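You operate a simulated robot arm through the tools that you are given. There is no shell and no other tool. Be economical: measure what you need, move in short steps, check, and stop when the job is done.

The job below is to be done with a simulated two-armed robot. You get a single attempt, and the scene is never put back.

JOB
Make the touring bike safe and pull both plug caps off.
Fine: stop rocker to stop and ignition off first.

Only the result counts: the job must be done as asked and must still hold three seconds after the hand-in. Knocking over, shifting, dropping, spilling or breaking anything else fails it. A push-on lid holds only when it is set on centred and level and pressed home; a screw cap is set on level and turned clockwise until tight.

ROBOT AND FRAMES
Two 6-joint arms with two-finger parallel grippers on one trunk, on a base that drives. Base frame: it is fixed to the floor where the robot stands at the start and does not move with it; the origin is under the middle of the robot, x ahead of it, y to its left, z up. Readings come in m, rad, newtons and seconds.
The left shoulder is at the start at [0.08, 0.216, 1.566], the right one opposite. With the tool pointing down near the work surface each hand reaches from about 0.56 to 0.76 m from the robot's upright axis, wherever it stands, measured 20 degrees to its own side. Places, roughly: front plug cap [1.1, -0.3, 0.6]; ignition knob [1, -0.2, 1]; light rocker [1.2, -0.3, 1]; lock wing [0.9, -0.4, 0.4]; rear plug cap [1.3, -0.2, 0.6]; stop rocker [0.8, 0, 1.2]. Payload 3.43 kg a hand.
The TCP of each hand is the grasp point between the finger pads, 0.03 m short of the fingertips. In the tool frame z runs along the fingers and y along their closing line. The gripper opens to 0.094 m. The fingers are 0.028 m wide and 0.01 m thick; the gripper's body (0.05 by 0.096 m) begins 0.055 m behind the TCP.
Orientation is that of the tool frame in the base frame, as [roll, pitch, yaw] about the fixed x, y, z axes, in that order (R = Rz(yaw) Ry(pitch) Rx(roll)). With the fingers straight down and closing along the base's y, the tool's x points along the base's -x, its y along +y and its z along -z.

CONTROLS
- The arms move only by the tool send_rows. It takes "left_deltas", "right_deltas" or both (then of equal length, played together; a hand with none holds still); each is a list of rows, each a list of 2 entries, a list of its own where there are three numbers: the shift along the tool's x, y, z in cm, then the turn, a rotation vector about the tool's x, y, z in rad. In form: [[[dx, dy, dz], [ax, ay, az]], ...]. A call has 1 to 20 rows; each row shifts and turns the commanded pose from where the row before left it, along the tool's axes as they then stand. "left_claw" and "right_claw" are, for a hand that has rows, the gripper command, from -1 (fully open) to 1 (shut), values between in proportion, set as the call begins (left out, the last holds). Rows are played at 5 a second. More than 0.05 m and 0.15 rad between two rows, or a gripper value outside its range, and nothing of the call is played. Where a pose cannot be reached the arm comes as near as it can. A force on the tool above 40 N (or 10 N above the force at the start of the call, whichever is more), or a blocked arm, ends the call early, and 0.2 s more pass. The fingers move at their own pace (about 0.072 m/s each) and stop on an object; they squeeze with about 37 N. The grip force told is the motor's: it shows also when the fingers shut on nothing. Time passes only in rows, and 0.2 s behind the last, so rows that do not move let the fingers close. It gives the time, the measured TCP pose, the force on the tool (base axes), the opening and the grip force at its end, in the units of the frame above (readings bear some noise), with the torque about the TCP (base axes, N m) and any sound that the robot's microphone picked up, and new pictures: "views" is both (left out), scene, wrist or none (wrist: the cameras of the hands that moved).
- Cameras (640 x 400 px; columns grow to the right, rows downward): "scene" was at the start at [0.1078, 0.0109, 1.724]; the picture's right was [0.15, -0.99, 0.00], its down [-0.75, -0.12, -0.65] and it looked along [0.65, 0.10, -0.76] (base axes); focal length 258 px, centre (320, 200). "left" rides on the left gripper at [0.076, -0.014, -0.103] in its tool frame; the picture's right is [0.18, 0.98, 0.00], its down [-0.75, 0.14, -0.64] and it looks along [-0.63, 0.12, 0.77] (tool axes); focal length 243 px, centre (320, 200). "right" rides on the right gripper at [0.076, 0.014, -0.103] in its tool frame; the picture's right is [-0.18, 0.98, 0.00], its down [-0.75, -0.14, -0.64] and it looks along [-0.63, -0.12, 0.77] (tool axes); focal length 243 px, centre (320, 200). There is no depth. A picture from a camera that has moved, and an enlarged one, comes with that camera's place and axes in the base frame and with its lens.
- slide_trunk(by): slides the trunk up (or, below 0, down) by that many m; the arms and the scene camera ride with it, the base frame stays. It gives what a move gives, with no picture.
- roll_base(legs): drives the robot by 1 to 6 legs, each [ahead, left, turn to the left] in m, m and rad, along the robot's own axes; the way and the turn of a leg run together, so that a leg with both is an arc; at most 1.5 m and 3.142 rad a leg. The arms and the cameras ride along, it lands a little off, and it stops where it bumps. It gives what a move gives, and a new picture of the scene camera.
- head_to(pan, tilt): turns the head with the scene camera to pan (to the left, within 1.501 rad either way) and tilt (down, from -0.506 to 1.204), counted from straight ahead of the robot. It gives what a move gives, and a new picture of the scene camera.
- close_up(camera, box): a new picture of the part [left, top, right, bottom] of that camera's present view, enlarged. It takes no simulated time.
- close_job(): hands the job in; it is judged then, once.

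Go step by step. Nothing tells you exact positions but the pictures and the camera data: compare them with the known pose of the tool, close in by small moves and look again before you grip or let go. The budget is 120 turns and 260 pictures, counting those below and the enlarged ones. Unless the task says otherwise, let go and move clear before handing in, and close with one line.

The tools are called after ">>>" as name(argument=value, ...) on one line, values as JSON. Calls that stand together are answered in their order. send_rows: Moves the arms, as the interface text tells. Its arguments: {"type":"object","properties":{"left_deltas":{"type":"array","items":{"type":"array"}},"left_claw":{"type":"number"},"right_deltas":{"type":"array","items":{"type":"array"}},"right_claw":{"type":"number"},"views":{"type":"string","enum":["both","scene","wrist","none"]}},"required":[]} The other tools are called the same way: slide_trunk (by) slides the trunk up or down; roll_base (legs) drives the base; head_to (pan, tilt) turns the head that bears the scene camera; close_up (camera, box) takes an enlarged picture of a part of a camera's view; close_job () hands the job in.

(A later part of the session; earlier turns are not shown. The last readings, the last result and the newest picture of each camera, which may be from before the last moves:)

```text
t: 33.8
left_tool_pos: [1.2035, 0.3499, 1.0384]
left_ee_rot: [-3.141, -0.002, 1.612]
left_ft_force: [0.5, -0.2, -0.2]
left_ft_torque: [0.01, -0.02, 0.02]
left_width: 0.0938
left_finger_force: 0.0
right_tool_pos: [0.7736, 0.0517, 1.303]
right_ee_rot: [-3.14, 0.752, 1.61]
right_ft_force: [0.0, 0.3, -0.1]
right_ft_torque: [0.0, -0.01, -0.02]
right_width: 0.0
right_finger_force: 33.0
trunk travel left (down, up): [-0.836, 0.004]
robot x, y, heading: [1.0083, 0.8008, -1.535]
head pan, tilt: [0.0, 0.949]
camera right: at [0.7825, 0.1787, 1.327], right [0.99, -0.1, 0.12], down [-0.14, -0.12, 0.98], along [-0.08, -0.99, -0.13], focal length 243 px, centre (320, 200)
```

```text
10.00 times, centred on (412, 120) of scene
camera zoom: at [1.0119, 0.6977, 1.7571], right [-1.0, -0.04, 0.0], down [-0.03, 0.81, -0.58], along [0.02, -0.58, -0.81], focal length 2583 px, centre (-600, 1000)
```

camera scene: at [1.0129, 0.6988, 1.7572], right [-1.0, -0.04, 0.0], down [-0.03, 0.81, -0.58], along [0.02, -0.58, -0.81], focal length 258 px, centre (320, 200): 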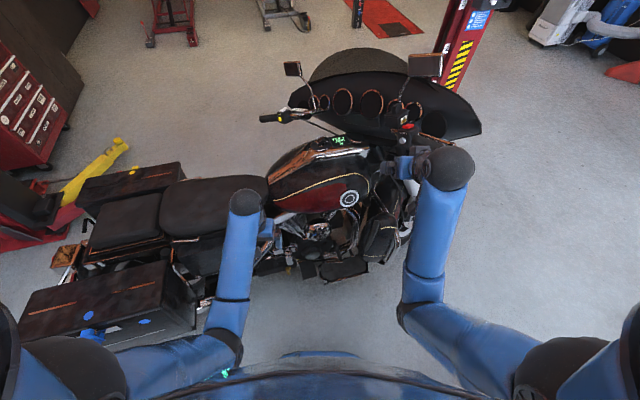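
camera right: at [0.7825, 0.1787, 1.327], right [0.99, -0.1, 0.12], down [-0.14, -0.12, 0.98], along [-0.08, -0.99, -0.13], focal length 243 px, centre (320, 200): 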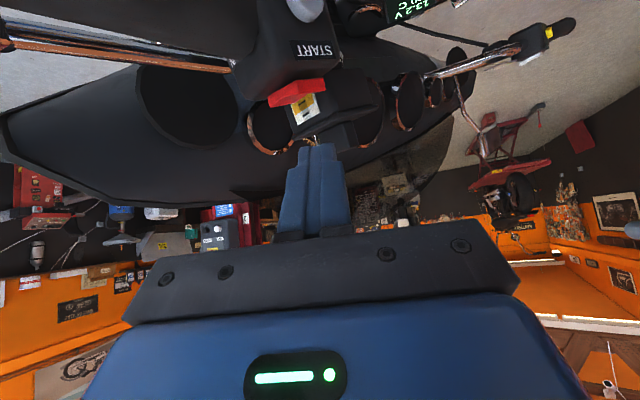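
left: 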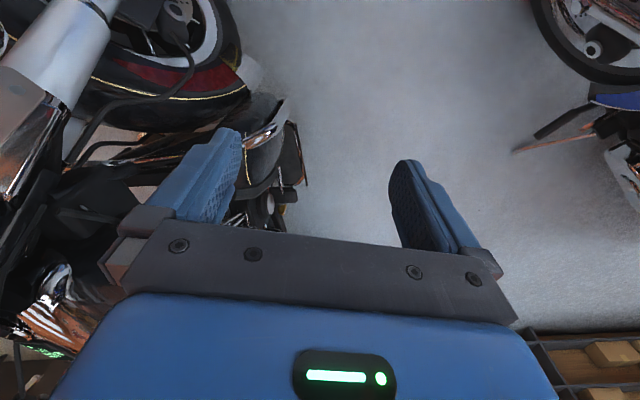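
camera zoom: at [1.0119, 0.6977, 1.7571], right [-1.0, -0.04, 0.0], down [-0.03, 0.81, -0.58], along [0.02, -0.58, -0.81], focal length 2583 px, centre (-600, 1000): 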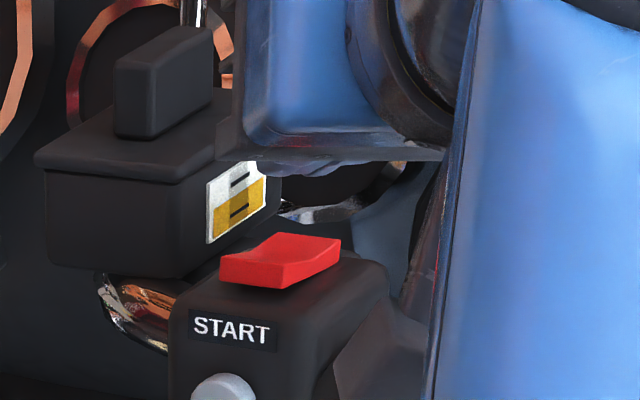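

The fingertips are above the raised end. I'll descend straight down in small steps until it clicks.

>>> send_rows(right_deltas=[[[1.0, -0.2, 1.1], [0, 0, 0]], [[0.68, 0, 0.73], [0, 0, 0]], [[0.34, 0, 0.365], [0, 0, 0]], [[0.2, 0, 0.22], [0, 0, 0]], [[0.2, 0, 0.22], [0, 0, 0]], [[0.2, 0, 0.22], [0, 0, 0]]], views="wrist")

>>> close_up(camera="scene", box=[380, 100, 444, 140])

```text
t: 35.2
left_tool_pos: [1.2034, 0.3528, 1.0402]
left_ee_rot: [3.141, 0.003, 1.611]
left_ft_force: [0.8, -0.2, 0.9]
left_ft_torque: [0.0, 0.02, 0.01]
left_width: 0.094
left_finger_force: 0.0
right_tool_pos: [0.7698, 0.0525, 1.2737]
right_ee_rot: [-3.136, 0.767, 1.612]
right_ft_force: [-2.3, -8.9, 30.5]
right_ft_torque: [-0.59, 0.36, 0.06]
right_width: 0.0
right_finger_force: 33.3
trunk travel left (down, up): [-0.836, 0.004]
robot x, y, heading: [1.0052, 0.8022, -1.532]
head pan, tilt: [0.0, 0.949]
camera right: at [0.7805, 0.1803, 1.2943], right [0.99, -0.09, 0.12], down [-0.13, -0.1, 0.99], along [-0.08, -0.99, -0.11], focal length 243 px, centre (320, 200)
```

right: 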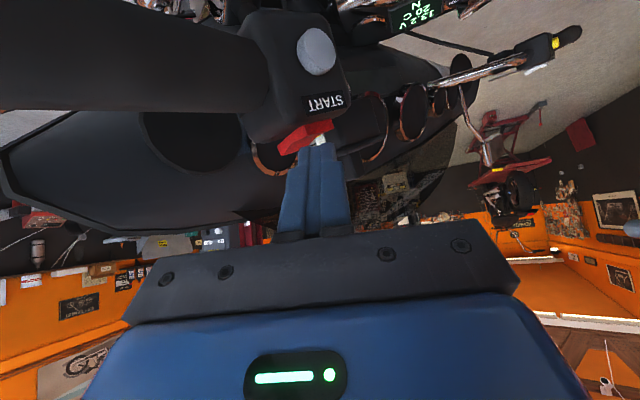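

```text
10.00 times, centred on (412, 120) of scene
camera zoom: at [1.0133, 0.7017, 1.7578], right [-1.0, -0.04, 0.0], down [-0.03, 0.81, -0.58], along [0.02, -0.58, -0.81], focal length 2583 px, centre (-600, 1000)
```

zoom: 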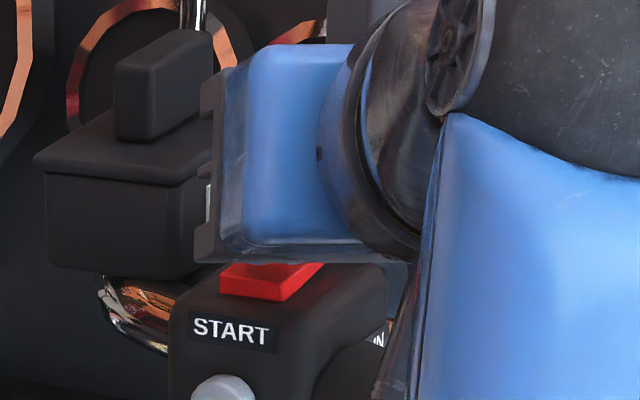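

There is 30 N of force and no click heard yet. I'll look closely before going on.

>>> close_up(camera="right", box=[260, 80, 372, 150])

```text
5.71 times, centred on (316, 115) of right
camera zoom: at [0.7805, 0.1803, 1.2943], right [0.99, -0.09, 0.12], down [-0.13, -0.1, 0.99], along [-0.08, -0.99, -0.11], focal length 1386 px, centre (343, 686)
```

zoom: 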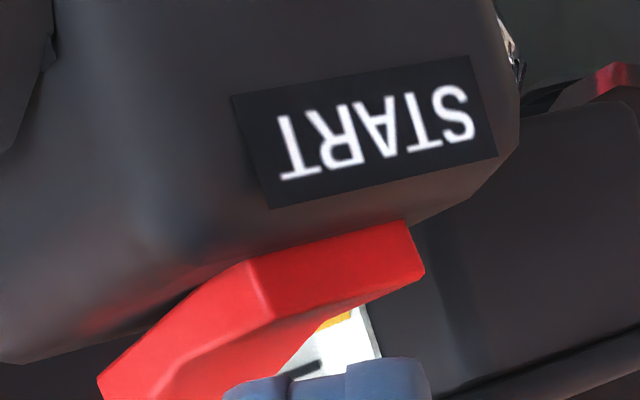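

The fingertips are pressing near the rocker's pivot. I'll lift, shift about 8 mm toward the rider-side edge, and press again.

>>> send_rows(right_deltas=[[[-0.7, 0, -0.73], [0, 0, 0]], [[-0.7, 0, -0.73], [0, 0, 0]], [[-0.4, 0, -0.4], [0, 0, 0]], [[0.58, 0.6, -0.55], [0, 0, 0]]], views="none")

>>> close_up(camera="right", box=[260, 70, 372, 140])

```text
t: 36.2
left_tool_pos: [1.2034, 0.3502, 1.0396]
left_ee_rot: [-3.141, -0.001, 1.612]
left_ft_force: [0.8, -0.1, -0.2]
left_ft_torque: [0.02, 0.01, 0.02]
left_width: 0.0942
left_finger_force: 0.1
right_tool_pos: [0.7751, 0.0589, 1.2904]
right_ee_rot: [3.141, 0.751, 1.611]
right_ft_force: [0.9, -0.1, -0.5]
right_ft_torque: [0.01, -0.02, 0.0]
right_width: 0.0
right_finger_force: 33.6
trunk travel left (down, up): [-0.836, 0.004]
robot x, y, heading: [1.0063, 0.802, -1.532]
head pan, tilt: [0.0, 0.949]
```

```text
5.71 times, centred on (316, 105) of right
camera zoom: at [0.7858, 0.1866, 1.3148], right [0.99, -0.1, 0.13], down [-0.14, -0.12, 0.98], along [-0.08, -0.99, -0.13], focal length 1386 px, centre (343, 743)
```

zoom: 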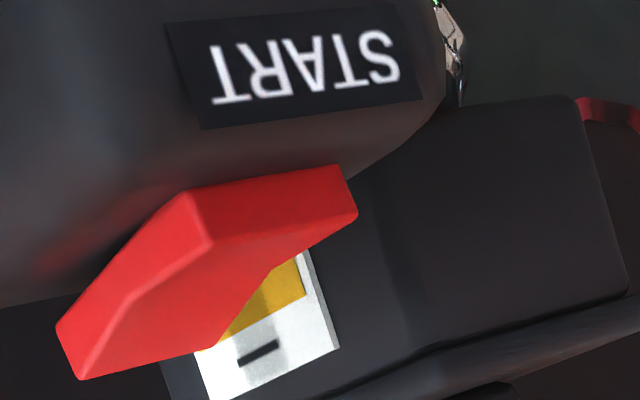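

Now the fingertip edge lines up with the rear edge of the rocker. Pressing down.

>>> send_rows(right_deltas=[[[0.68, 0, 0.73], [0, 0, 0]], [[0.34, 0, 0.365], [0, 0, 0]], [[0.34, 0, 0.365], [0, 0, 0]], [[0.34, 0, 0.365], [0, 0, 0]], [[0.2, 0, 0.22], [0, 0, 0]], [[0.2, 0, 0.22], [0, 0, 0]], [[0.2, 0, 0.22], [0, 0, 0]]], views="none")

>>> close_up(camera="right", box=[260, 80, 372, 150])

```text
t: 37.5
left_tool_pos: [1.2032, 0.3522, 1.0403]
left_ee_rot: [-3.141, 0.002, 1.611]
left_ft_force: [0.0, -0.8, 0.1]
left_ft_torque: [0.01, 0.0, 0.0]
left_width: 0.0941
left_finger_force: 0.0
right_tool_pos: [0.7766, 0.0576, 1.2729]
right_ee_rot: [-3.136, 0.779, 1.614]
right_ft_force: [2.0, 5.8, 10.4]
right_ft_torque: [0.09, 0.03, -0.04]
right_width: 0.0002
right_finger_force: 33.1
trunk travel left (down, up): [-0.836, 0.004]
robot x, y, heading: [1.0043, 0.8007, -1.532]
head pan, tilt: [0.0, 0.949]
stopped in row 6 (right hand): the force on the tool passed its limit at 41 N (the readings are from after the stop); the commanded pose is now the measured one
```

```text
5.71 times, centred on (316, 115) of right
camera zoom: at [0.7861, 0.186, 1.2928], right [0.99, -0.09, 0.13], down [-0.13, -0.09, 0.99], along [-0.08, -0.99, -0.1], focal length 1386 px, centre (343, 686)
```

zoom: 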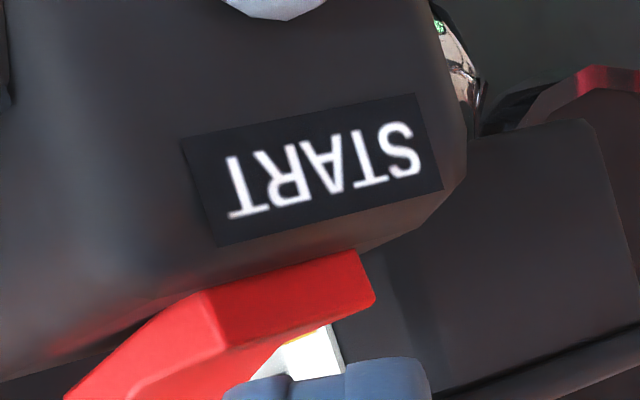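

The fingertip's tapered nose still lands mid-rocker. I'll lift and shift another 9 mm toward the rider edge, then press.

>>> send_rows(right_deltas=[[[-0.7, 0, -0.7], [0, 0, 0]], [[0.66, -0.2, -0.61], [0, 0, 0]], [[0.7, 0, 0.7], [0, 0, 0]], [[0.2, 0, 0.22], [0, 0, 0]], [[0.2, 0, 0.22], [0, 0, 0]]], views="none")

>>> close_up(camera="right", box=[260, 80, 372, 150])

```text
t: 38.7
left_tool_pos: [1.2032, 0.3536, 1.0416]
left_ee_rot: [-3.141, 0.002, 1.612]
left_ft_force: [0.3, -0.3, -0.1]
left_ft_torque: [-0.03, 0.01, -0.01]
left_width: 0.0939
left_finger_force: 0.1
right_tool_pos: [0.7729, 0.0681, 1.2685]
right_ee_rot: [-3.134, 0.784, 1.613]
right_ft_force: [-2.8, -0.5, 20.6]
right_ft_torque: [-0.35, 0.23, -0.03]
right_width: 0.0
right_finger_force: 33.0
trunk travel left (down, up): [-0.836, 0.004]
robot x, y, heading: [1.0087, 0.8025, -1.529]
head pan, tilt: [0.0, 0.949]
```

```text
5.71 times, centred on (316, 115) of right
camera zoom: at [0.7831, 0.1959, 1.2884], right [0.99, -0.09, 0.13], down [-0.13, -0.09, 0.99], along [-0.08, -0.99, -0.1], focal length 1386 px, centre (343, 686)
```

zoom: 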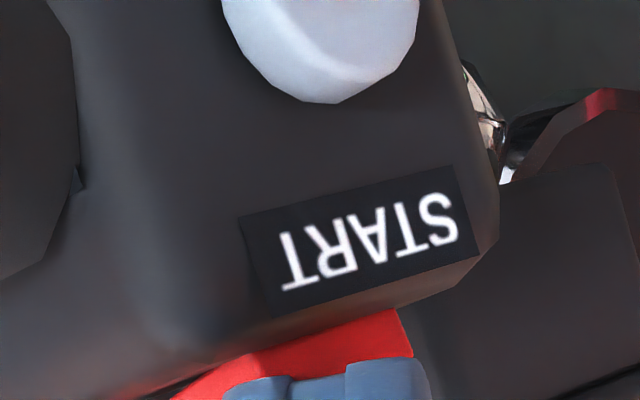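

Now the fingers sit on the near edge. I'll press further.

>>> send_rows(right_deltas=[[[0.2, 0, 0.22], [0, 0, 0]], [[0.2, 0, 0.22], [0, 0, 0]], [[0.2, 0, 0.22], [0, 0, 0]], [[0.2, 0, 0.22], [0, 0, 0]], [[0.2, 0, 0.22], [0, 0, 0]]], views="none")

>>> close_up(camera="right", box=[260, 80, 372, 150])

```text
t: 39.4
left_tool_pos: [1.2036, 0.3532, 1.0398]
left_ee_rot: [-3.141, 0.003, 1.61]
left_ft_force: [-0.2, 0.2, -0.3]
left_ft_torque: [0.01, 0.0, 0.0]
left_width: 0.0939
left_finger_force: 0.0
right_tool_pos: [0.7716, 0.0672, 1.269]
right_ee_rot: [-3.134, 0.797, 1.614]
right_ft_force: [0.2, 13.7, 10.1]
right_ft_torque: [0.15, 0.04, -0.07]
right_width: 0.0
right_finger_force: 32.5
trunk travel left (down, up): [-0.836, 0.004]
robot x, y, heading: [1.0072, 0.8031, -1.532]
head pan, tilt: [0.0, 0.949]
stopped in row 3 (right hand): the force on the tool passed its limit at 41 N (the readings are from after the stop); the commanded pose is now the measured one
```

```text
5.71 times, centred on (316, 115) of right
camera zoom: at [0.7833, 0.1964, 1.2864], right [0.99, -0.09, 0.13], down [-0.13, -0.07, 0.99], along [-0.08, -0.99, -0.08], focal length 1386 px, centre (343, 686)
```

zoom: 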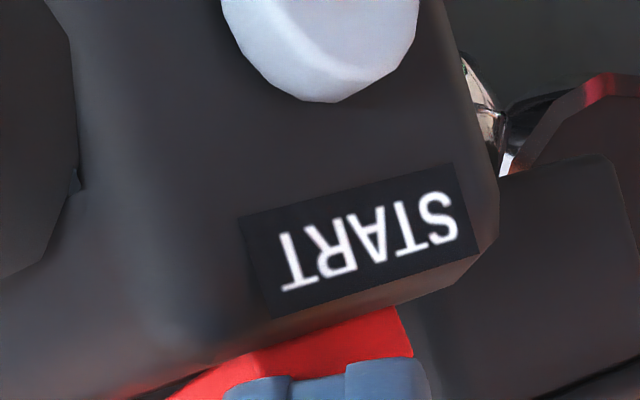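

The rear end takes 40 N without moving, so it may already be the pressed end and the far end may be the raised one. I'll back off and view the rocker in profile from the front-right.

>>> send_rows(right_deltas=[[[-1.4, 0, -1.46], [0, 0, 0]], [[-1.4, 0, -1.46], [0, 0, 0]], [[2.4, -2.9, -2.8], [0, 0, 0]], [[2.4, -2.9, -2.8], [0, 0, 0]], [[2.4, -2.9, -2.8], [0, 0, 0]], [[2.4, -2.9, -2.8], [0, 0, 0]], [[2.4, -2.9, -2.8], [0, 0, 0]], [[0, 0, 0], [-0.089, 0, -0.095]], [[0, 0, 0], [-0.089, 0, -0.095]], [[0, 0, 0], [-0.089, 0, -0.095]], [[0, 0, 0], [-0.089, 0, -0.095]]], views="wrist")

>>> close_up(camera="scene", box=[390, 108, 430, 133])

```text
t: 41.8
left_tool_pos: [1.2024, 0.3495, 1.0397]
left_ee_rot: [3.14, -0.003, 1.611]
left_ft_force: [-0.2, 1.0, -0.8]
left_ft_torque: [-0.02, 0.0, -0.01]
left_width: 0.094
left_finger_force: 0.0
right_tool_pos: [0.6195, 0.2392, 1.3125]
right_ee_rot: [-3.107, 0.787, 2.151]
right_ft_force: [0.4, -0.7, -0.4]
right_ft_torque: [0.02, 0.0, 0.0]
right_width: 0.0
right_finger_force: 33.0
right hand out of reach, approached as far as the arm can: row 11
trunk travel left (down, up): [-0.836, 0.004]
robot x, y, heading: [1.0046, 0.8019, -1.534]
head pan, tilt: [0.0, 0.949]
camera right: at [0.5654, 0.3543, 1.3324], right [0.91, 0.41, 0.11], down [-0.06, -0.13, 0.99], along [0.42, -0.9, -0.09], focal length 243 px, centre (320, 200)
```

right: 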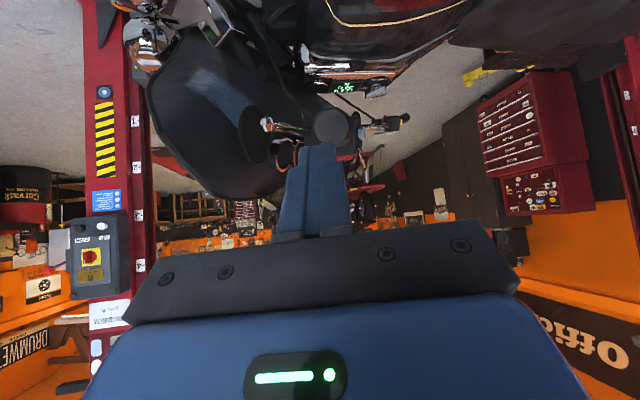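

```text
16.00 times, centred on (410, 120) of scene
camera zoom: at [1.0105, 0.6971, 1.7571], right [-1.0, -0.04, 0.0], down [-0.03, 0.81, -0.58], along [0.02, -0.58, -0.81], focal length 4132 px, centre (-1120, 1472)
```

zoom: 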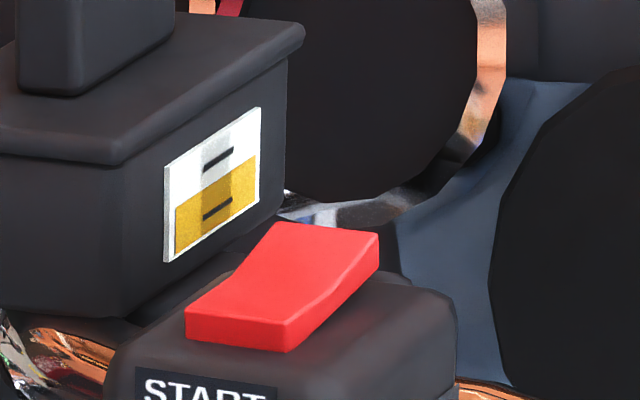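

The rocker has toggled: the rider end is now down and the front (RUN) end is up. Next is the ignition knob at about (1.043, -0.23, 0.944), so I'll check how close the base can come.

>>> head_to(pan=0.0, tilt=1.2)

>>> close_up(camera="right", box=[255, 90, 415, 190])

```text
t: 42.6
left_tool_pos: [1.2028, 0.3506, 1.0395]
left_ee_rot: [-3.141, -0.002, 1.61]
left_ft_force: [-0.8, -0.5, -0.3]
left_ft_torque: [-0.03, 0.02, -0.02]
left_width: 0.094
left_finger_force: 0.1
right_tool_pos: [0.6187, 0.2369, 1.3135]
right_ee_rot: [-3.105, 0.788, 2.15]
right_ft_force: [0.0, -0.1, -0.3]
right_ft_torque: [0.0, -0.01, -0.01]
right_width: 0.0001
right_finger_force: 32.9
trunk travel left (down, up): [-0.836, 0.004]
robot x, y, heading: [1.0066, 0.8008, -1.531]
head pan, tilt: [0.0, 1.201]
camera scene: at [1.0107, 0.7135, 1.7409], right [-1.0, -0.04, 0.0], down [-0.04, 0.93, -0.36], along [0.01, -0.36, -0.93], focal length 258 px, centre (320, 200)
```

scene: 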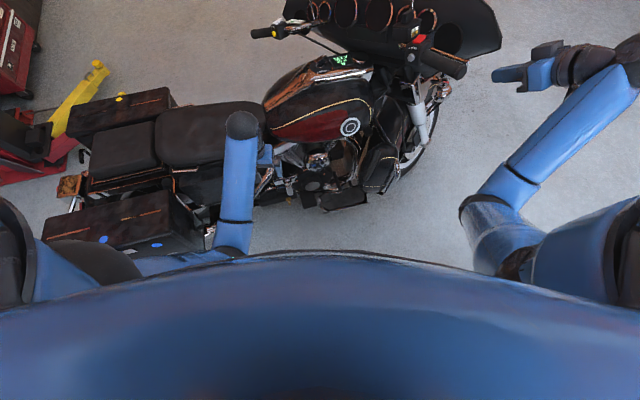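

```text
4.00 times, centred on (335, 140) of right
camera zoom: at [0.5664, 0.354, 1.3327], right [0.91, 0.41, 0.11], down [-0.06, -0.13, 0.99], along [0.42, -0.9, -0.09], focal length 970 px, centre (260, 440)
```

zoom: 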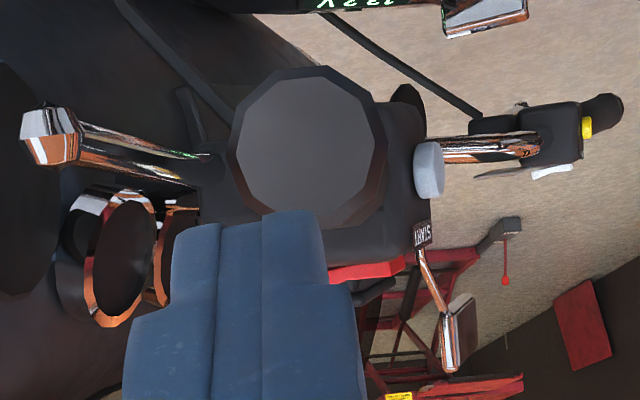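

I'll retract the right hand and drive closer and a bit to the right, so that the left arm can reach the ignition.

>>> send_rows(right_deltas=[[[2.2, 2.05, -2.2], [0, 0, 0]], [[2.2, 2.05, -2.2], [0, 0, 0]], [[2.2, 2.05, -2.2], [0, 0, 0]]], views="none")

>>> roll_base(legs=[[0.14, -0.1, 0]])

```text
t: 43.4
left_tool_pos: [1.2025, 0.3505, 1.0392]
left_ee_rot: [3.141, 0.001, 1.61]
left_ft_force: [0.7, 0.4, 0.0]
left_ft_torque: [0.0, 0.05, 0.02]
left_width: 0.0941
left_finger_force: 0.1
right_tool_pos: [0.6284, 0.3093, 1.2599]
right_ee_rot: [-3.104, 0.788, 2.15]
right_ft_force: [0.1, -0.9, 1.0]
right_ft_torque: [-0.03, 0.0, -0.01]
right_width: 0.0
right_finger_force: 33.1
right hand out of reach, approached as far as the arm can: row 1, 2, 3
trunk travel left (down, up): [-0.836, 0.004]
robot x, y, heading: [1.0064, 0.8004, -1.531]
head pan, tilt: [0.0, 1.201]
```

```text
t: 44.8
left_tool_pos: [1.1107, 0.2111, 1.0388]
left_ee_rot: [-3.139, 0.001, 1.61]
left_ft_force: [0.4, 0.8, 0.0]
left_ft_torque: [-0.04, -0.01, 0.01]
left_width: 0.0939
left_finger_force: 0.1
right_tool_pos: [0.5368, 0.1689, 1.2604]
right_ee_rot: [-3.102, 0.788, 2.156]
right_ft_force: [-0.5, 0.5, 0.3]
right_ft_torque: [0.0, 0.02, -0.05]
right_width: 0.0
right_finger_force: 33.3
trunk travel left (down, up): [-0.836, 0.004]
robot x, y, heading: [0.915, 0.6594, -1.529]
head pan, tilt: [0.0, 1.201]
camera scene: at [0.9193, 0.577, 1.7412], right [-1.0, -0.04, 0.0], down [-0.04, 0.93, -0.37], along [0.01, -0.36, -0.93], focal length 258 px, centre (320, 200)
```

scene: 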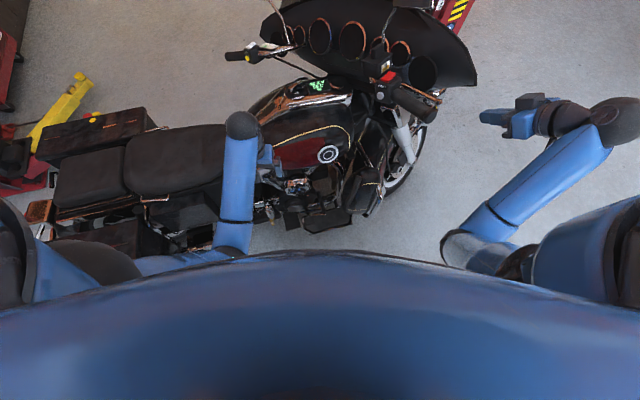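

No bump. I'll look at the ignition from this steeper angle.

>>> close_up(camera="scene", box=[292, 72, 332, 97])

>>> close_up(camera="scene", box=[364, 60, 412, 100])

```text
16.00 times, centred on (312, 84) of scene
camera zoom: at [0.9193, 0.577, 1.7412], right [-1.0, -0.04, 0.0], down [-0.04, 0.93, -0.37], along [0.01, -0.36, -0.93], focal length 4132 px, centre (448, 2048)
```

zoom: 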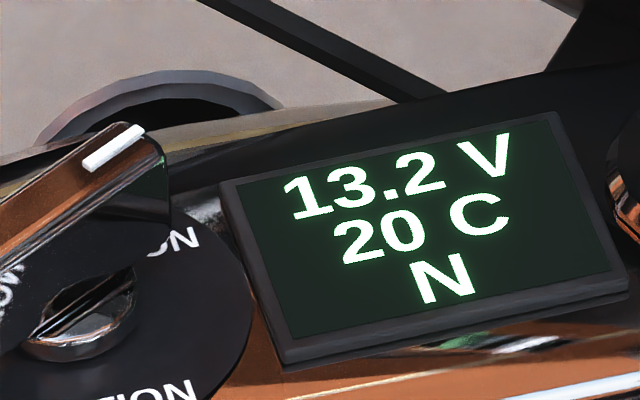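

```text
10.00 times, centred on (388, 80) of scene
camera zoom: at [0.9193, 0.577, 1.7412], right [-1.0, -0.04, 0.0], down [-0.04, 0.93, -0.37], along [0.01, -0.36, -0.93], focal length 2583 px, centre (-360, 1400)
```

zoom: 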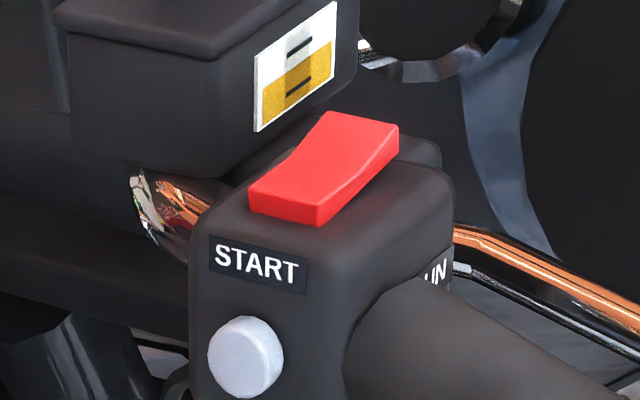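

>>> close_up(camera="scene", box=[276, 74, 312, 100])

```text
15.38 times, centred on (294, 87) of scene
camera zoom: at [0.9193, 0.577, 1.7412], right [-1.0, -0.04, 0.0], down [-0.04, 0.93, -0.37], along [0.01, -0.36, -0.93], focal length 3973 px, centre (720, 1938)
```

zoom: 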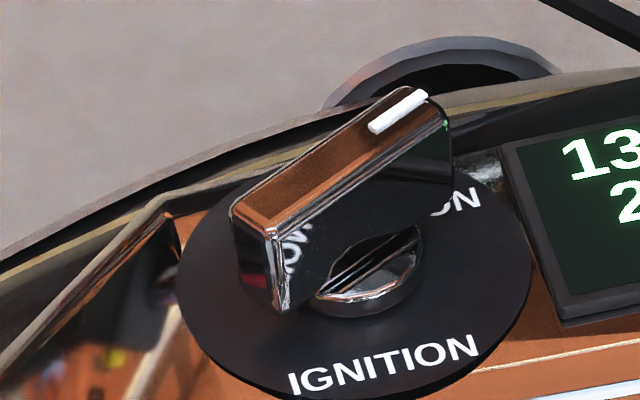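

The knob is clearly at ON, and OFF is hidden behind it, so it must be turned counter-clockwise as seen from above. I'll tilt and raise the left hand and move the right hand outward so that the trunk can be lowered.

>>> send_rows(left_deltas=[[[0, 0, 0], [0, -0.15, 0]], [[0, 0, 0], [0, -0.15, 0]], [[0, 0, 0], [0, -0.15, 0]], [[0, 0, 0], [0, -0.15, 0]], [[0, 0, 0], [0, -0.15, 0]], [[-3.5, 0, -1.9], [0, 0, 0]], [[-3.5, 0, -1.9], [0, 0, 0]], [[-3.5, 0, -1.9], [0, 0, 0]], [[-3.5, 0, -1.9], [0, 0, 0]]], right_deltas=[[[1.9, -4, -1.9], [0, 0, 0]], [[1.9, -4, -1.9], [0, 0, 0]], [[0, 0, 0], [0, 0, 0]], [[0, 0, 0], [0, 0, 0]], [[0, 0, 0], [0, 0, 0]], [[0, 0, 0], [0, 0, 0]], [[0, 0, 0], [0, 0, 0]], [[0, 0, 0], [0, 0, 0]], [[0, 0, 0], [0, 0, 0]]], views="both")

```text
t: 46.8
left_tool_pos: [1.1095, 0.1571, 1.1908]
left_ee_rot: [3.139, 0.748, 1.61]
left_ft_force: [0.1, -0.3, -0.2]
left_ft_torque: [0.0, -0.02, 0.0]
left_width: 0.0939
left_finger_force: 0.0
right_tool_pos: [0.438, 0.1623, 1.2548]
right_ee_rot: [-3.104, 0.79, 2.152]
right_ft_force: [0.3, 0.4, -0.4]
right_ft_torque: [0.02, -0.04, -0.04]
right_width: 0.0
right_finger_force: 33.2
right hand out of reach, approached as far as the arm can: row 1, 2
trunk travel left (down, up): [-0.836, 0.004]
robot x, y, heading: [0.914, 0.6599, -1.529]
head pan, tilt: [0.0, 1.201]
camera scene: at [0.9158, 0.5719, 1.7408], right [-1.0, -0.04, 0.0], down [-0.04, 0.93, -0.36], along [0.01, -0.36, -0.93], focal length 258 px, centre (320, 200)
camera right: at [0.384, 0.2793, 1.2734], right [0.91, 0.41, 0.1], down [-0.06, -0.12, 0.99], along [0.42, -0.9, -0.09], focal length 243 px, centre (320, 200)
camera left: at [1.0913, 0.2815, 1.2148], right [0.98, 0.17, -0.12], down [0.14, -0.11, 0.98], along [0.16, -0.98, -0.13], focal length 243 px, centre (320, 200)
```

scene: 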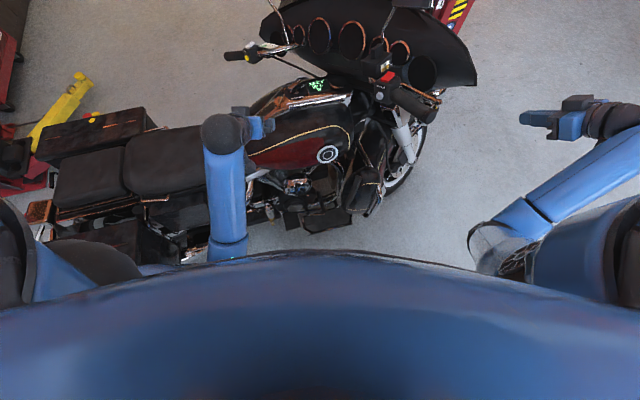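
right: 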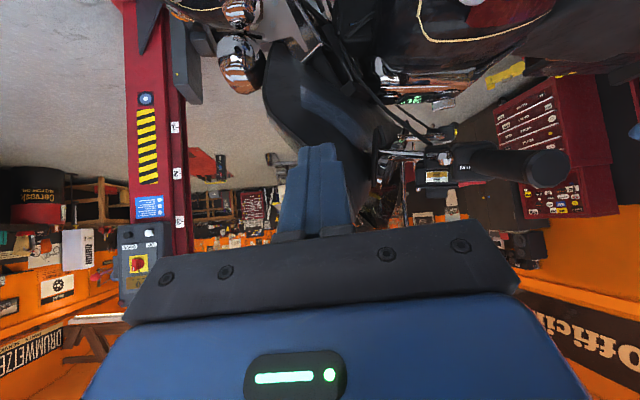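
left: 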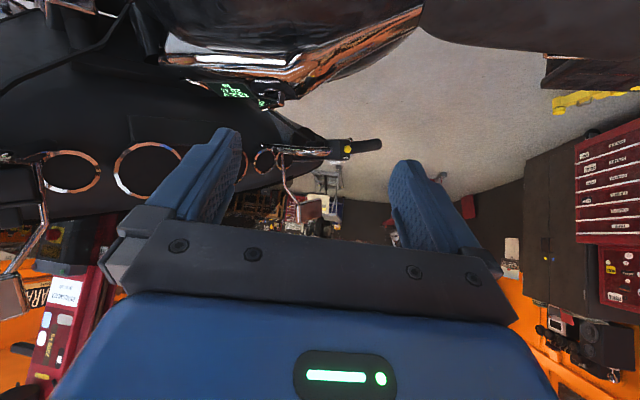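

Now I'll lower the trunk 0.18 m and turn the left hand in line with the knob's bar.

>>> slide_trunk(by=-0.18)

>>> send_rows(left_deltas=[[[0, 0, 0], [0.0956, 0, 0.102]], [[0, 0, 0], [0.0956, 0, 0.102]], [[0, 0, 0], [0.0956, 0, 0.102]], [[0, 0, 0], [0.0956, 0, 0.102]], [[0, 0, 0], [0.0956, 0, 0.102]], [[0, 0, 0], [0.0956, 0, 0.102]], [[0, 0, 0], [0.0956, 0, 0.102]]], views="both")

```text
t: 48.8
left_tool_pos: [1.1112, 0.1581, 1.0099]
left_ee_rot: [3.14, 0.749, 1.612]
left_ft_force: [0.8, 0.7, -0.2]
left_ft_torque: [-0.01, 0.01, 0.03]
left_width: 0.094
left_finger_force: 0.1
right_tool_pos: [0.4365, 0.1644, 1.0757]
right_ee_rot: [-3.103, 0.791, 2.153]
right_ft_force: [-0.1, 1.0, -0.4]
right_ft_torque: [0.01, -0.02, -0.02]
right_width: 0.0
right_finger_force: 33.0
trunk travel left (down, up): [-0.656, 0.184]
robot x, y, heading: [0.9122, 0.6594, -1.529]
head pan, tilt: [0.0, 1.201]
```

```text
t: 50.4
left_tool_pos: [1.1121, 0.1574, 1.0096]
left_ee_rot: [-3.135, 0.75, 0.634]
left_ft_force: [-0.4, -0.3, -0.3]
left_ft_torque: [-0.02, 0.01, -0.02]
left_width: 0.094
left_finger_force: 0.1
right_tool_pos: [0.4377, 0.1624, 1.0758]
right_ee_rot: [-3.102, 0.791, 2.153]
right_ft_force: [-0.8, -0.3, 0.3]
right_ft_torque: [-0.02, -0.01, 0.03]
right_width: 0.0001
right_finger_force: 33.3
trunk travel left (down, up): [-0.656, 0.184]
robot x, y, heading: [0.9106, 0.6571, -1.531]
head pan, tilt: [0.0, 1.201]
camera scene: at [0.9167, 0.5718, 1.5608], right [-1.0, -0.04, 0.0], down [-0.04, 0.93, -0.36], along [0.01, -0.36, -0.93], focal length 258 px, centre (320, 200)
camera left: at [1.2045, 0.2422, 1.034], right [0.69, -0.71, -0.13], down [-0.01, -0.18, 0.98], along [-0.73, -0.68, -0.13], focal length 243 px, centre (320, 200)
```

scene: 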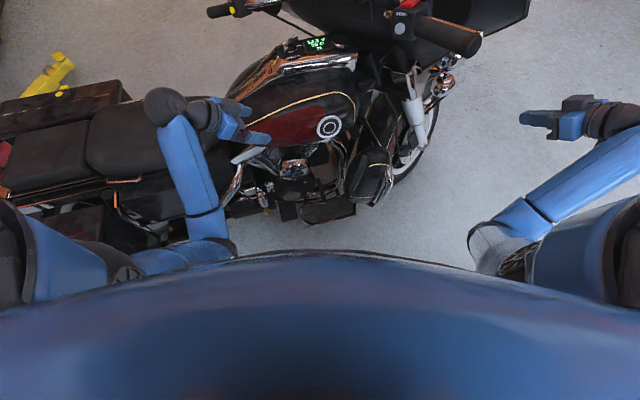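
left: 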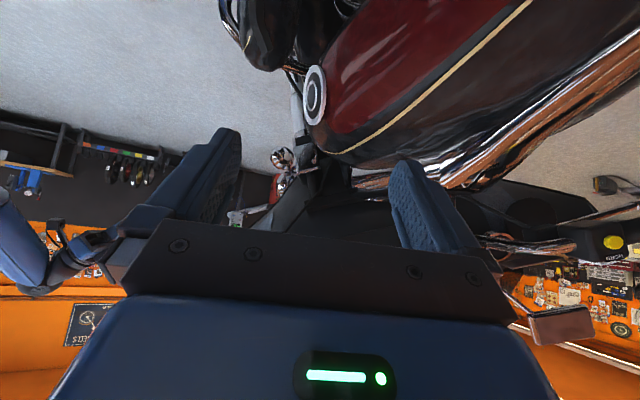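

I'll bring the left hand over the tank toward a standoff behind the knob.

>>> send_rows(left_deltas=[[[-3.4, 0, -3.6], [0, 0, 0]], [[-2.13, 3.66, 1.98], [0, 0, 0]], [[-2.13, 3.66, 1.98], [0, 0, 0]], [[-2.13, 3.66, 1.98], [0, 0, 0]], [[-2.13, 3.66, 1.98], [0, 0, 0]], [[-2.13, 3.66, 1.98], [0, 0, 0]], [[-2.13, 3.66, 1.98], [0, 0, 0]], [[-2.13, 3.66, 1.98], [0, 0, 0]]], views="both")

```text
t: 52.2
left_tool_pos: [1.0972, -0.1614, 1.0601]
left_ee_rot: [-3.138, 0.751, 0.634]
left_ft_force: [0.2, -0.7, -0.4]
left_ft_torque: [-0.02, 0.04, 0.01]
left_width: 0.0942
left_finger_force: 0.1
left hand out of reach, approached as far as the arm can: row 8
right_tool_pos: [0.4375, 0.1639, 1.0758]
right_ee_rot: [-3.102, 0.792, 2.151]
right_ft_force: [-0.6, 0.3, -0.2]
right_ft_torque: [0.01, 0.0, -0.01]
right_width: 0.0001
right_finger_force: 33.4
trunk travel left (down, up): [-0.656, 0.184]
robot x, y, heading: [0.9095, 0.66, -1.534]
head pan, tilt: [0.0, 1.201]
camera scene: at [0.915, 0.5723, 1.5604], right [-1.0, -0.04, 0.0], down [-0.04, 0.93, -0.36], along [0.02, -0.36, -0.93], focal length 258 px, centre (320, 200)
camera left: at [1.1895, -0.0771, 1.0829], right [0.69, -0.71, -0.13], down [-0.01, -0.18, 0.98], along [-0.72, -0.68, -0.13], focal length 243 px, centre (320, 200)
```

scene: 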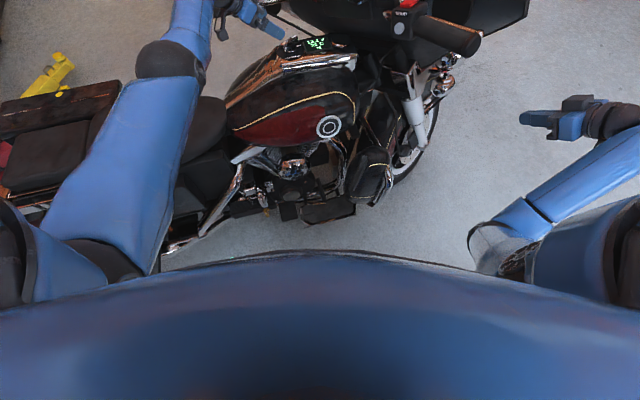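
left: 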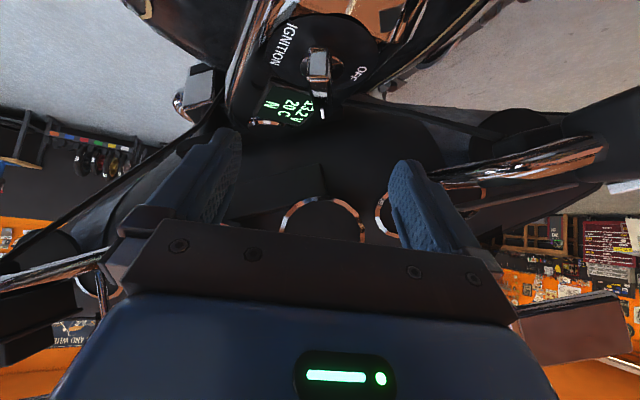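

OFF is now visible in the left wrist view. I'll enlarge it.

>>> close_up(camera="left", box=[240, 0, 400, 130])

>>> head_to(pan=0.1, tilt=0.8)

```text
3.08 times, centred on (320, 65) of left
camera zoom: at [1.1895, -0.0771, 1.0829], right [0.69, -0.71, -0.13], down [-0.01, -0.18, 0.98], along [-0.72, -0.68, -0.13], focal length 746 px, centre (320, 615)
```

zoom: 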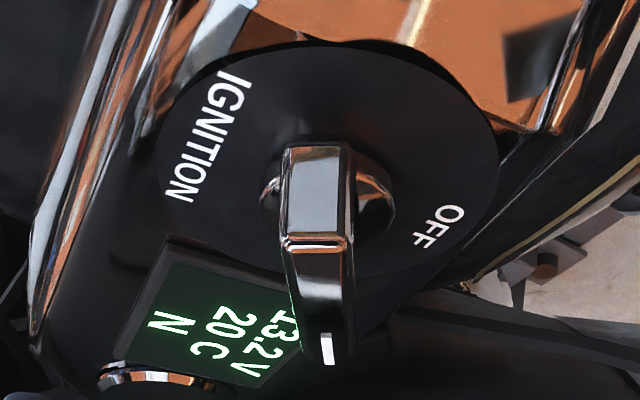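

```text
t: 53.1
left_tool_pos: [1.0972, -0.1637, 1.0633]
left_ee_rot: [3.139, 0.753, 0.63]
left_ft_force: [0.2, -1.0, 1.0]
left_ft_torque: [-0.04, -0.02, 0.01]
left_width: 0.0942
left_finger_force: 0.0
right_tool_pos: [0.4378, 0.1625, 1.0756]
right_ee_rot: [-3.102, 0.79, 2.153]
right_ft_force: [0.4, -0.6, -0.2]
right_ft_torque: [0.01, 0.0, -0.04]
right_width: 0.0
right_finger_force: 33.3
trunk travel left (down, up): [-0.656, 0.184]
robot x, y, heading: [0.9055, 0.6581, -1.53]
head pan, tilt: [0.099, 0.799]
camera scene: at [0.9255, 0.5483, 1.5886], right [-0.99, -0.14, 0.0], down [-0.1, 0.71, -0.7], along [0.1, -0.69, -0.72], focal length 258 px, centre (320, 200)
```

scene: 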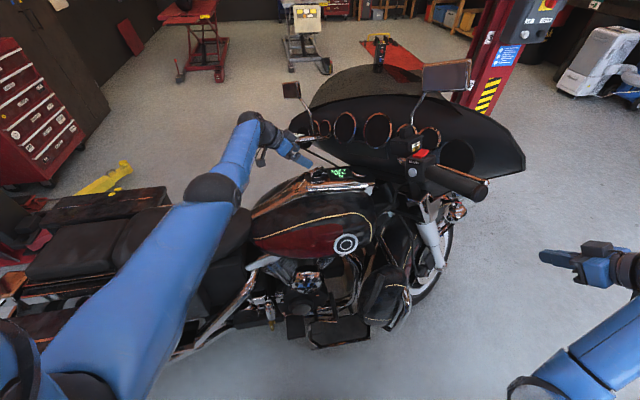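

Knob top centre is (1.042, -0.203, 0.971), with ON at about 226° and OFF at about 314°, so it needs a 90° counter-clockwise turn. The arm is near its limit, so I'll back the hand off, drive slightly closer and lower the trunk.

>>> send_rows(left_deltas=[[[-0.6, -2.7, -3.5], [0, 0, 0]], [[-0.6, -2.7, -3.5], [0, 0, 0]], [[-0.6, -2.7, -3.5], [0, 0, 0]]], views="none")

>>> roll_base(legs=[[0.07, 0, 0]])

>>> slide_trunk(by=-0.1)

>>> close_up(camera="left", box=[0, 0, 640, 400])

```text
t: 53.9
left_tool_pos: [1.0971, -0.0608, 1.1484]
left_ee_rot: [-3.136, 0.748, 0.636]
left_ft_force: [-0.5, 0.1, 0.6]
left_ft_torque: [0.01, -0.02, -0.02]
left_width: 0.094
left_finger_force: 0.0
right_tool_pos: [0.438, 0.1641, 1.0761]
right_ee_rot: [-3.102, 0.792, 2.152]
right_ft_force: [-0.1, 0.4, -0.1]
right_ft_torque: [0.01, -0.02, -0.02]
right_width: 0.0001
right_finger_force: 32.9
trunk travel left (down, up): [-0.656, 0.184]
robot x, y, heading: [0.9093, 0.6576, -1.531]
head pan, tilt: [0.099, 0.799]
```

```text
t: 54.9
left_tool_pos: [1.0989, -0.1219, 1.1538]
left_ee_rot: [3.139, 0.755, 0.63]
left_ft_force: [-0.6, 0.2, 0.7]
left_ft_torque: [-0.03, 0.0, 0.06]
left_width: 0.0938
left_finger_force: 0.0
right_tool_pos: [0.439, 0.1026, 1.0786]
right_ee_rot: [-3.098, 0.796, 2.153]
right_ft_force: [-0.1, -0.2, 0.7]
right_ft_torque: [-0.04, 0.0, -0.02]
right_width: 0.0002
right_finger_force: 33.4
trunk travel left (down, up): [-0.656, 0.184]
robot x, y, heading: [0.9183, 0.5942, -1.531]
head pan, tilt: [0.099, 0.799]
camera scene: at [0.9276, 0.4912, 1.5896], right [-0.99, -0.14, 0.0], down [-0.1, 0.7, -0.7], along [0.1, -0.7, -0.71], focal length 258 px, centre (320, 200)
```

scene: 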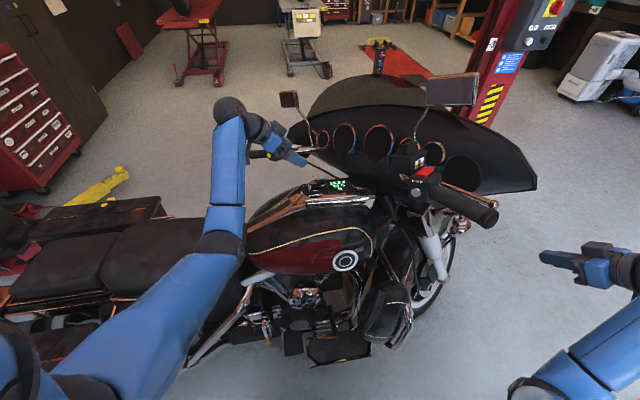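

```text
t: 56.2
left_tool_pos: [1.0987, -0.1285, 1.0497]
left_ee_rot: [-3.136, 0.751, 0.635]
left_ft_force: [-0.3, 0.0, -0.7]
left_ft_torque: [0.04, 0.03, -0.03]
left_width: 0.0939
left_finger_force: 0.1
right_tool_pos: [0.4387, 0.096, 0.9746]
right_ee_rot: [-3.102, 0.79, 2.15]
right_ft_force: [0.1, 0.1, 0.1]
right_ft_torque: [0.04, 0.0, -0.01]
right_width: 0.0
right_finger_force: 33.2
trunk travel left (down, up): [-0.556, 0.284]
robot x, y, heading: [0.9107, 0.5957, -1.53]
head pan, tilt: [0.099, 0.799]
```

```text
1.00 times, centred on (320, 200) of left (not enlarged: the box is as wide or as high as the picture)
camera zoom: at [1.1926, -0.0444, 1.0724], right [0.69, -0.71, -0.13], down [-0.01, -0.18, 0.98], along [-0.72, -0.68, -0.13], focal length 243 px, centre (320, 200)
```

zoom: 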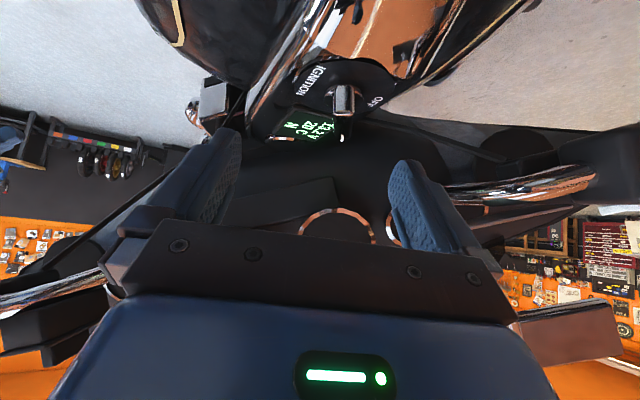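

I'll align yaw and advance partway toward the knob.

>>> send_rows(left_deltas=[[[0, 0, 0], [-0.0955, 0, -0.1025]], [[-0.36, 0.7, 3.0], [0, 0, 0]], [[-0.36, 0.7, 3.0], [0, 0, 0]]], left_claw=-0.1, views="wrist")

>>> close_up(camera="scene", box=[280, 150, 376, 210])

```text
t: 57.0
left_tool_pos: [1.0761, -0.1735, 1.0081]
left_ee_rot: [-3.137, 0.749, 0.778]
left_ft_force: [0.9, -0.2, -0.5]
left_ft_torque: [-0.03, 0.01, 0.01]
left_width: 0.0517
left_finger_force: 0.1
right_tool_pos: [0.4397, 0.095, 0.9748]
right_ee_rot: [-3.103, 0.791, 2.149]
right_ft_force: [0.4, 0.6, -0.5]
right_ft_torque: [0.0, -0.01, -0.02]
right_width: 0.0
right_finger_force: 33.2
trunk travel left (down, up): [-0.556, 0.284]
robot x, y, heading: [0.9135, 0.5893, -1.531]
head pan, tilt: [0.099, 0.799]
camera left: at [1.1559, -0.0757, 1.033], right [0.78, -0.61, -0.13], down [0.02, -0.18, 0.98], along [-0.62, -0.77, -0.13], focal length 243 px, centre (320, 200)
```

left: 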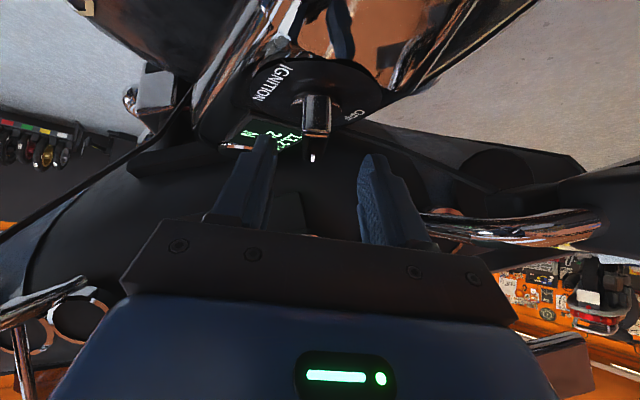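

```text
6.67 times, centred on (328, 180) of scene
camera zoom: at [0.9277, 0.4796, 1.4885], right [-0.99, -0.14, 0.0], down [-0.1, 0.71, -0.7], along [0.1, -0.69, -0.72], focal length 1722 px, centre (267, 333)
```

zoom: 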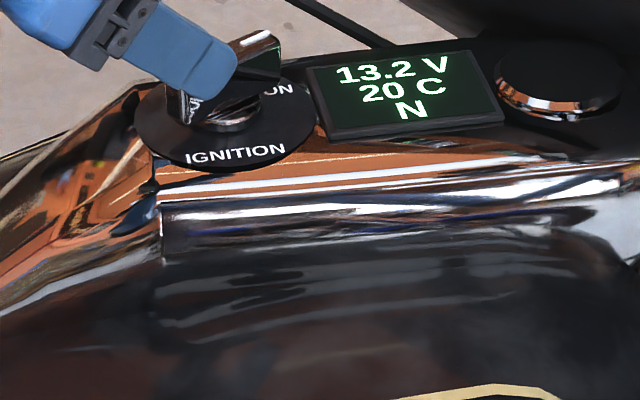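

The bar is centred between the fingers. I'll advance, then close.

>>> send_rows(left_deltas=[[[0, -0.1, 2.0], [0, 0, 0]], [[0, -0.1, 1.5], [0, 0, 0]], [[0, 0, 0.9], [0, 0, 0]]], views="wrist")

>>> close_up(camera="scene", box=[280, 150, 376, 210])

```text
t: 57.8
left_tool_pos: [1.052, -0.1911, 0.9774]
left_ee_rot: [-3.136, 0.749, 0.775]
left_ft_force: [0.1, 0.1, 0.2]
left_ft_torque: [0.0, -0.04, -0.03]
left_width: 0.0515
left_finger_force: 0.1
right_tool_pos: [0.4399, 0.0966, 0.9747]
right_ee_rot: [-3.103, 0.791, 2.15]
right_ft_force: [0.1, -1.3, 0.3]
right_ft_torque: [0.01, 0.01, 0.02]
right_width: 0.0
right_finger_force: 32.6
trunk travel left (down, up): [-0.556, 0.284]
robot x, y, heading: [0.9126, 0.5909, -1.533]
head pan, tilt: [0.099, 0.799]
camera left: at [1.1331, -0.0942, 1.0012], right [0.78, -0.61, -0.13], down [0.02, -0.18, 0.98], along [-0.62, -0.77, -0.13], focal length 243 px, centre (320, 200)
```

left: 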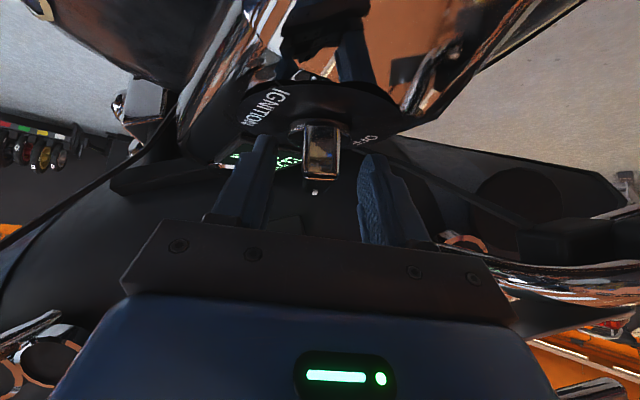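

```text
6.67 times, centred on (328, 180) of scene
camera zoom: at [0.9281, 0.4811, 1.4887], right [-0.99, -0.14, 0.0], down [-0.1, 0.71, -0.7], along [0.1, -0.69, -0.72], focal length 1722 px, centre (267, 333)
```

zoom: 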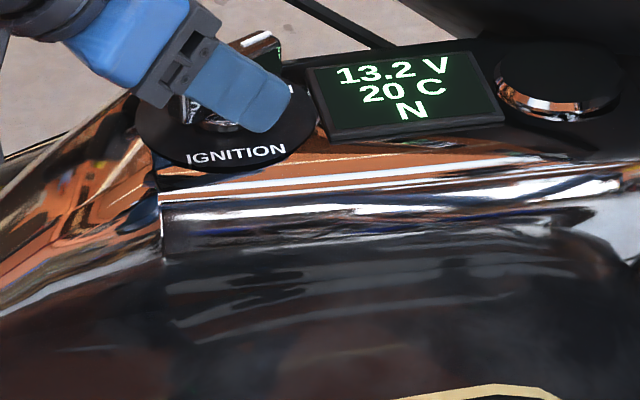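

>>> send_rows(left_deltas=[[[0, 0, 0], [0, 0, 0]], [[0, 0, 0], [0, 0, 0]], [[0, 0, 0], [0, 0, 0]]], left_claw=1, views="wrist")

>>> close_up(camera="scene", box=[280, 150, 376, 210])

```text
t: 58.6
left_tool_pos: [1.0518, -0.1909, 0.9786]
left_ee_rot: [-3.134, 0.748, 0.775]
left_ft_force: [-7.5, 7.7, -3.9]
left_ft_torque: [0.15, 0.51, 0.12]
left_width: 0.0225
left_finger_force: 44.7
right_tool_pos: [0.4386, 0.098, 0.9757]
right_ee_rot: [-3.105, 0.793, 2.15]
right_ft_force: [-0.5, 0.6, -0.2]
right_ft_torque: [0.02, 0.01, -0.01]
right_width: 0.0
right_finger_force: 33.1
trunk travel left (down, up): [-0.556, 0.284]
robot x, y, heading: [0.9155, 0.5924, -1.536]
head pan, tilt: [0.099, 0.799]
camera left: at [1.1314, -0.0932, 1.0011], right [0.78, -0.61, -0.13], down [0.02, -0.18, 0.98], along [-0.62, -0.77, -0.13], focal length 243 px, centre (320, 200)
```

left: 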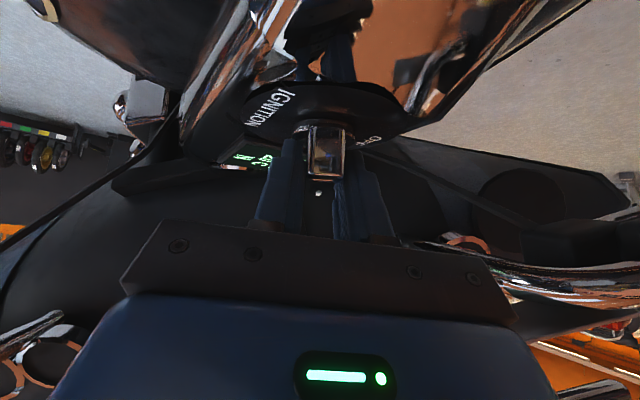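

```text
6.67 times, centred on (328, 180) of scene
camera zoom: at [0.9266, 0.482, 1.4887], right [-0.99, -0.14, 0.0], down [-0.1, 0.71, -0.7], along [0.1, -0.69, -0.72], focal length 1722 px, centre (267, 333)
```

zoom: 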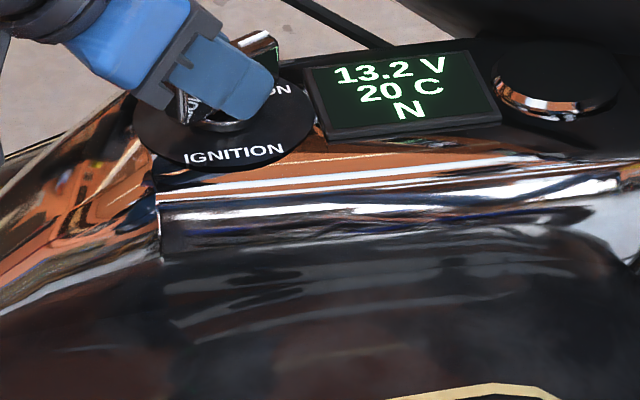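

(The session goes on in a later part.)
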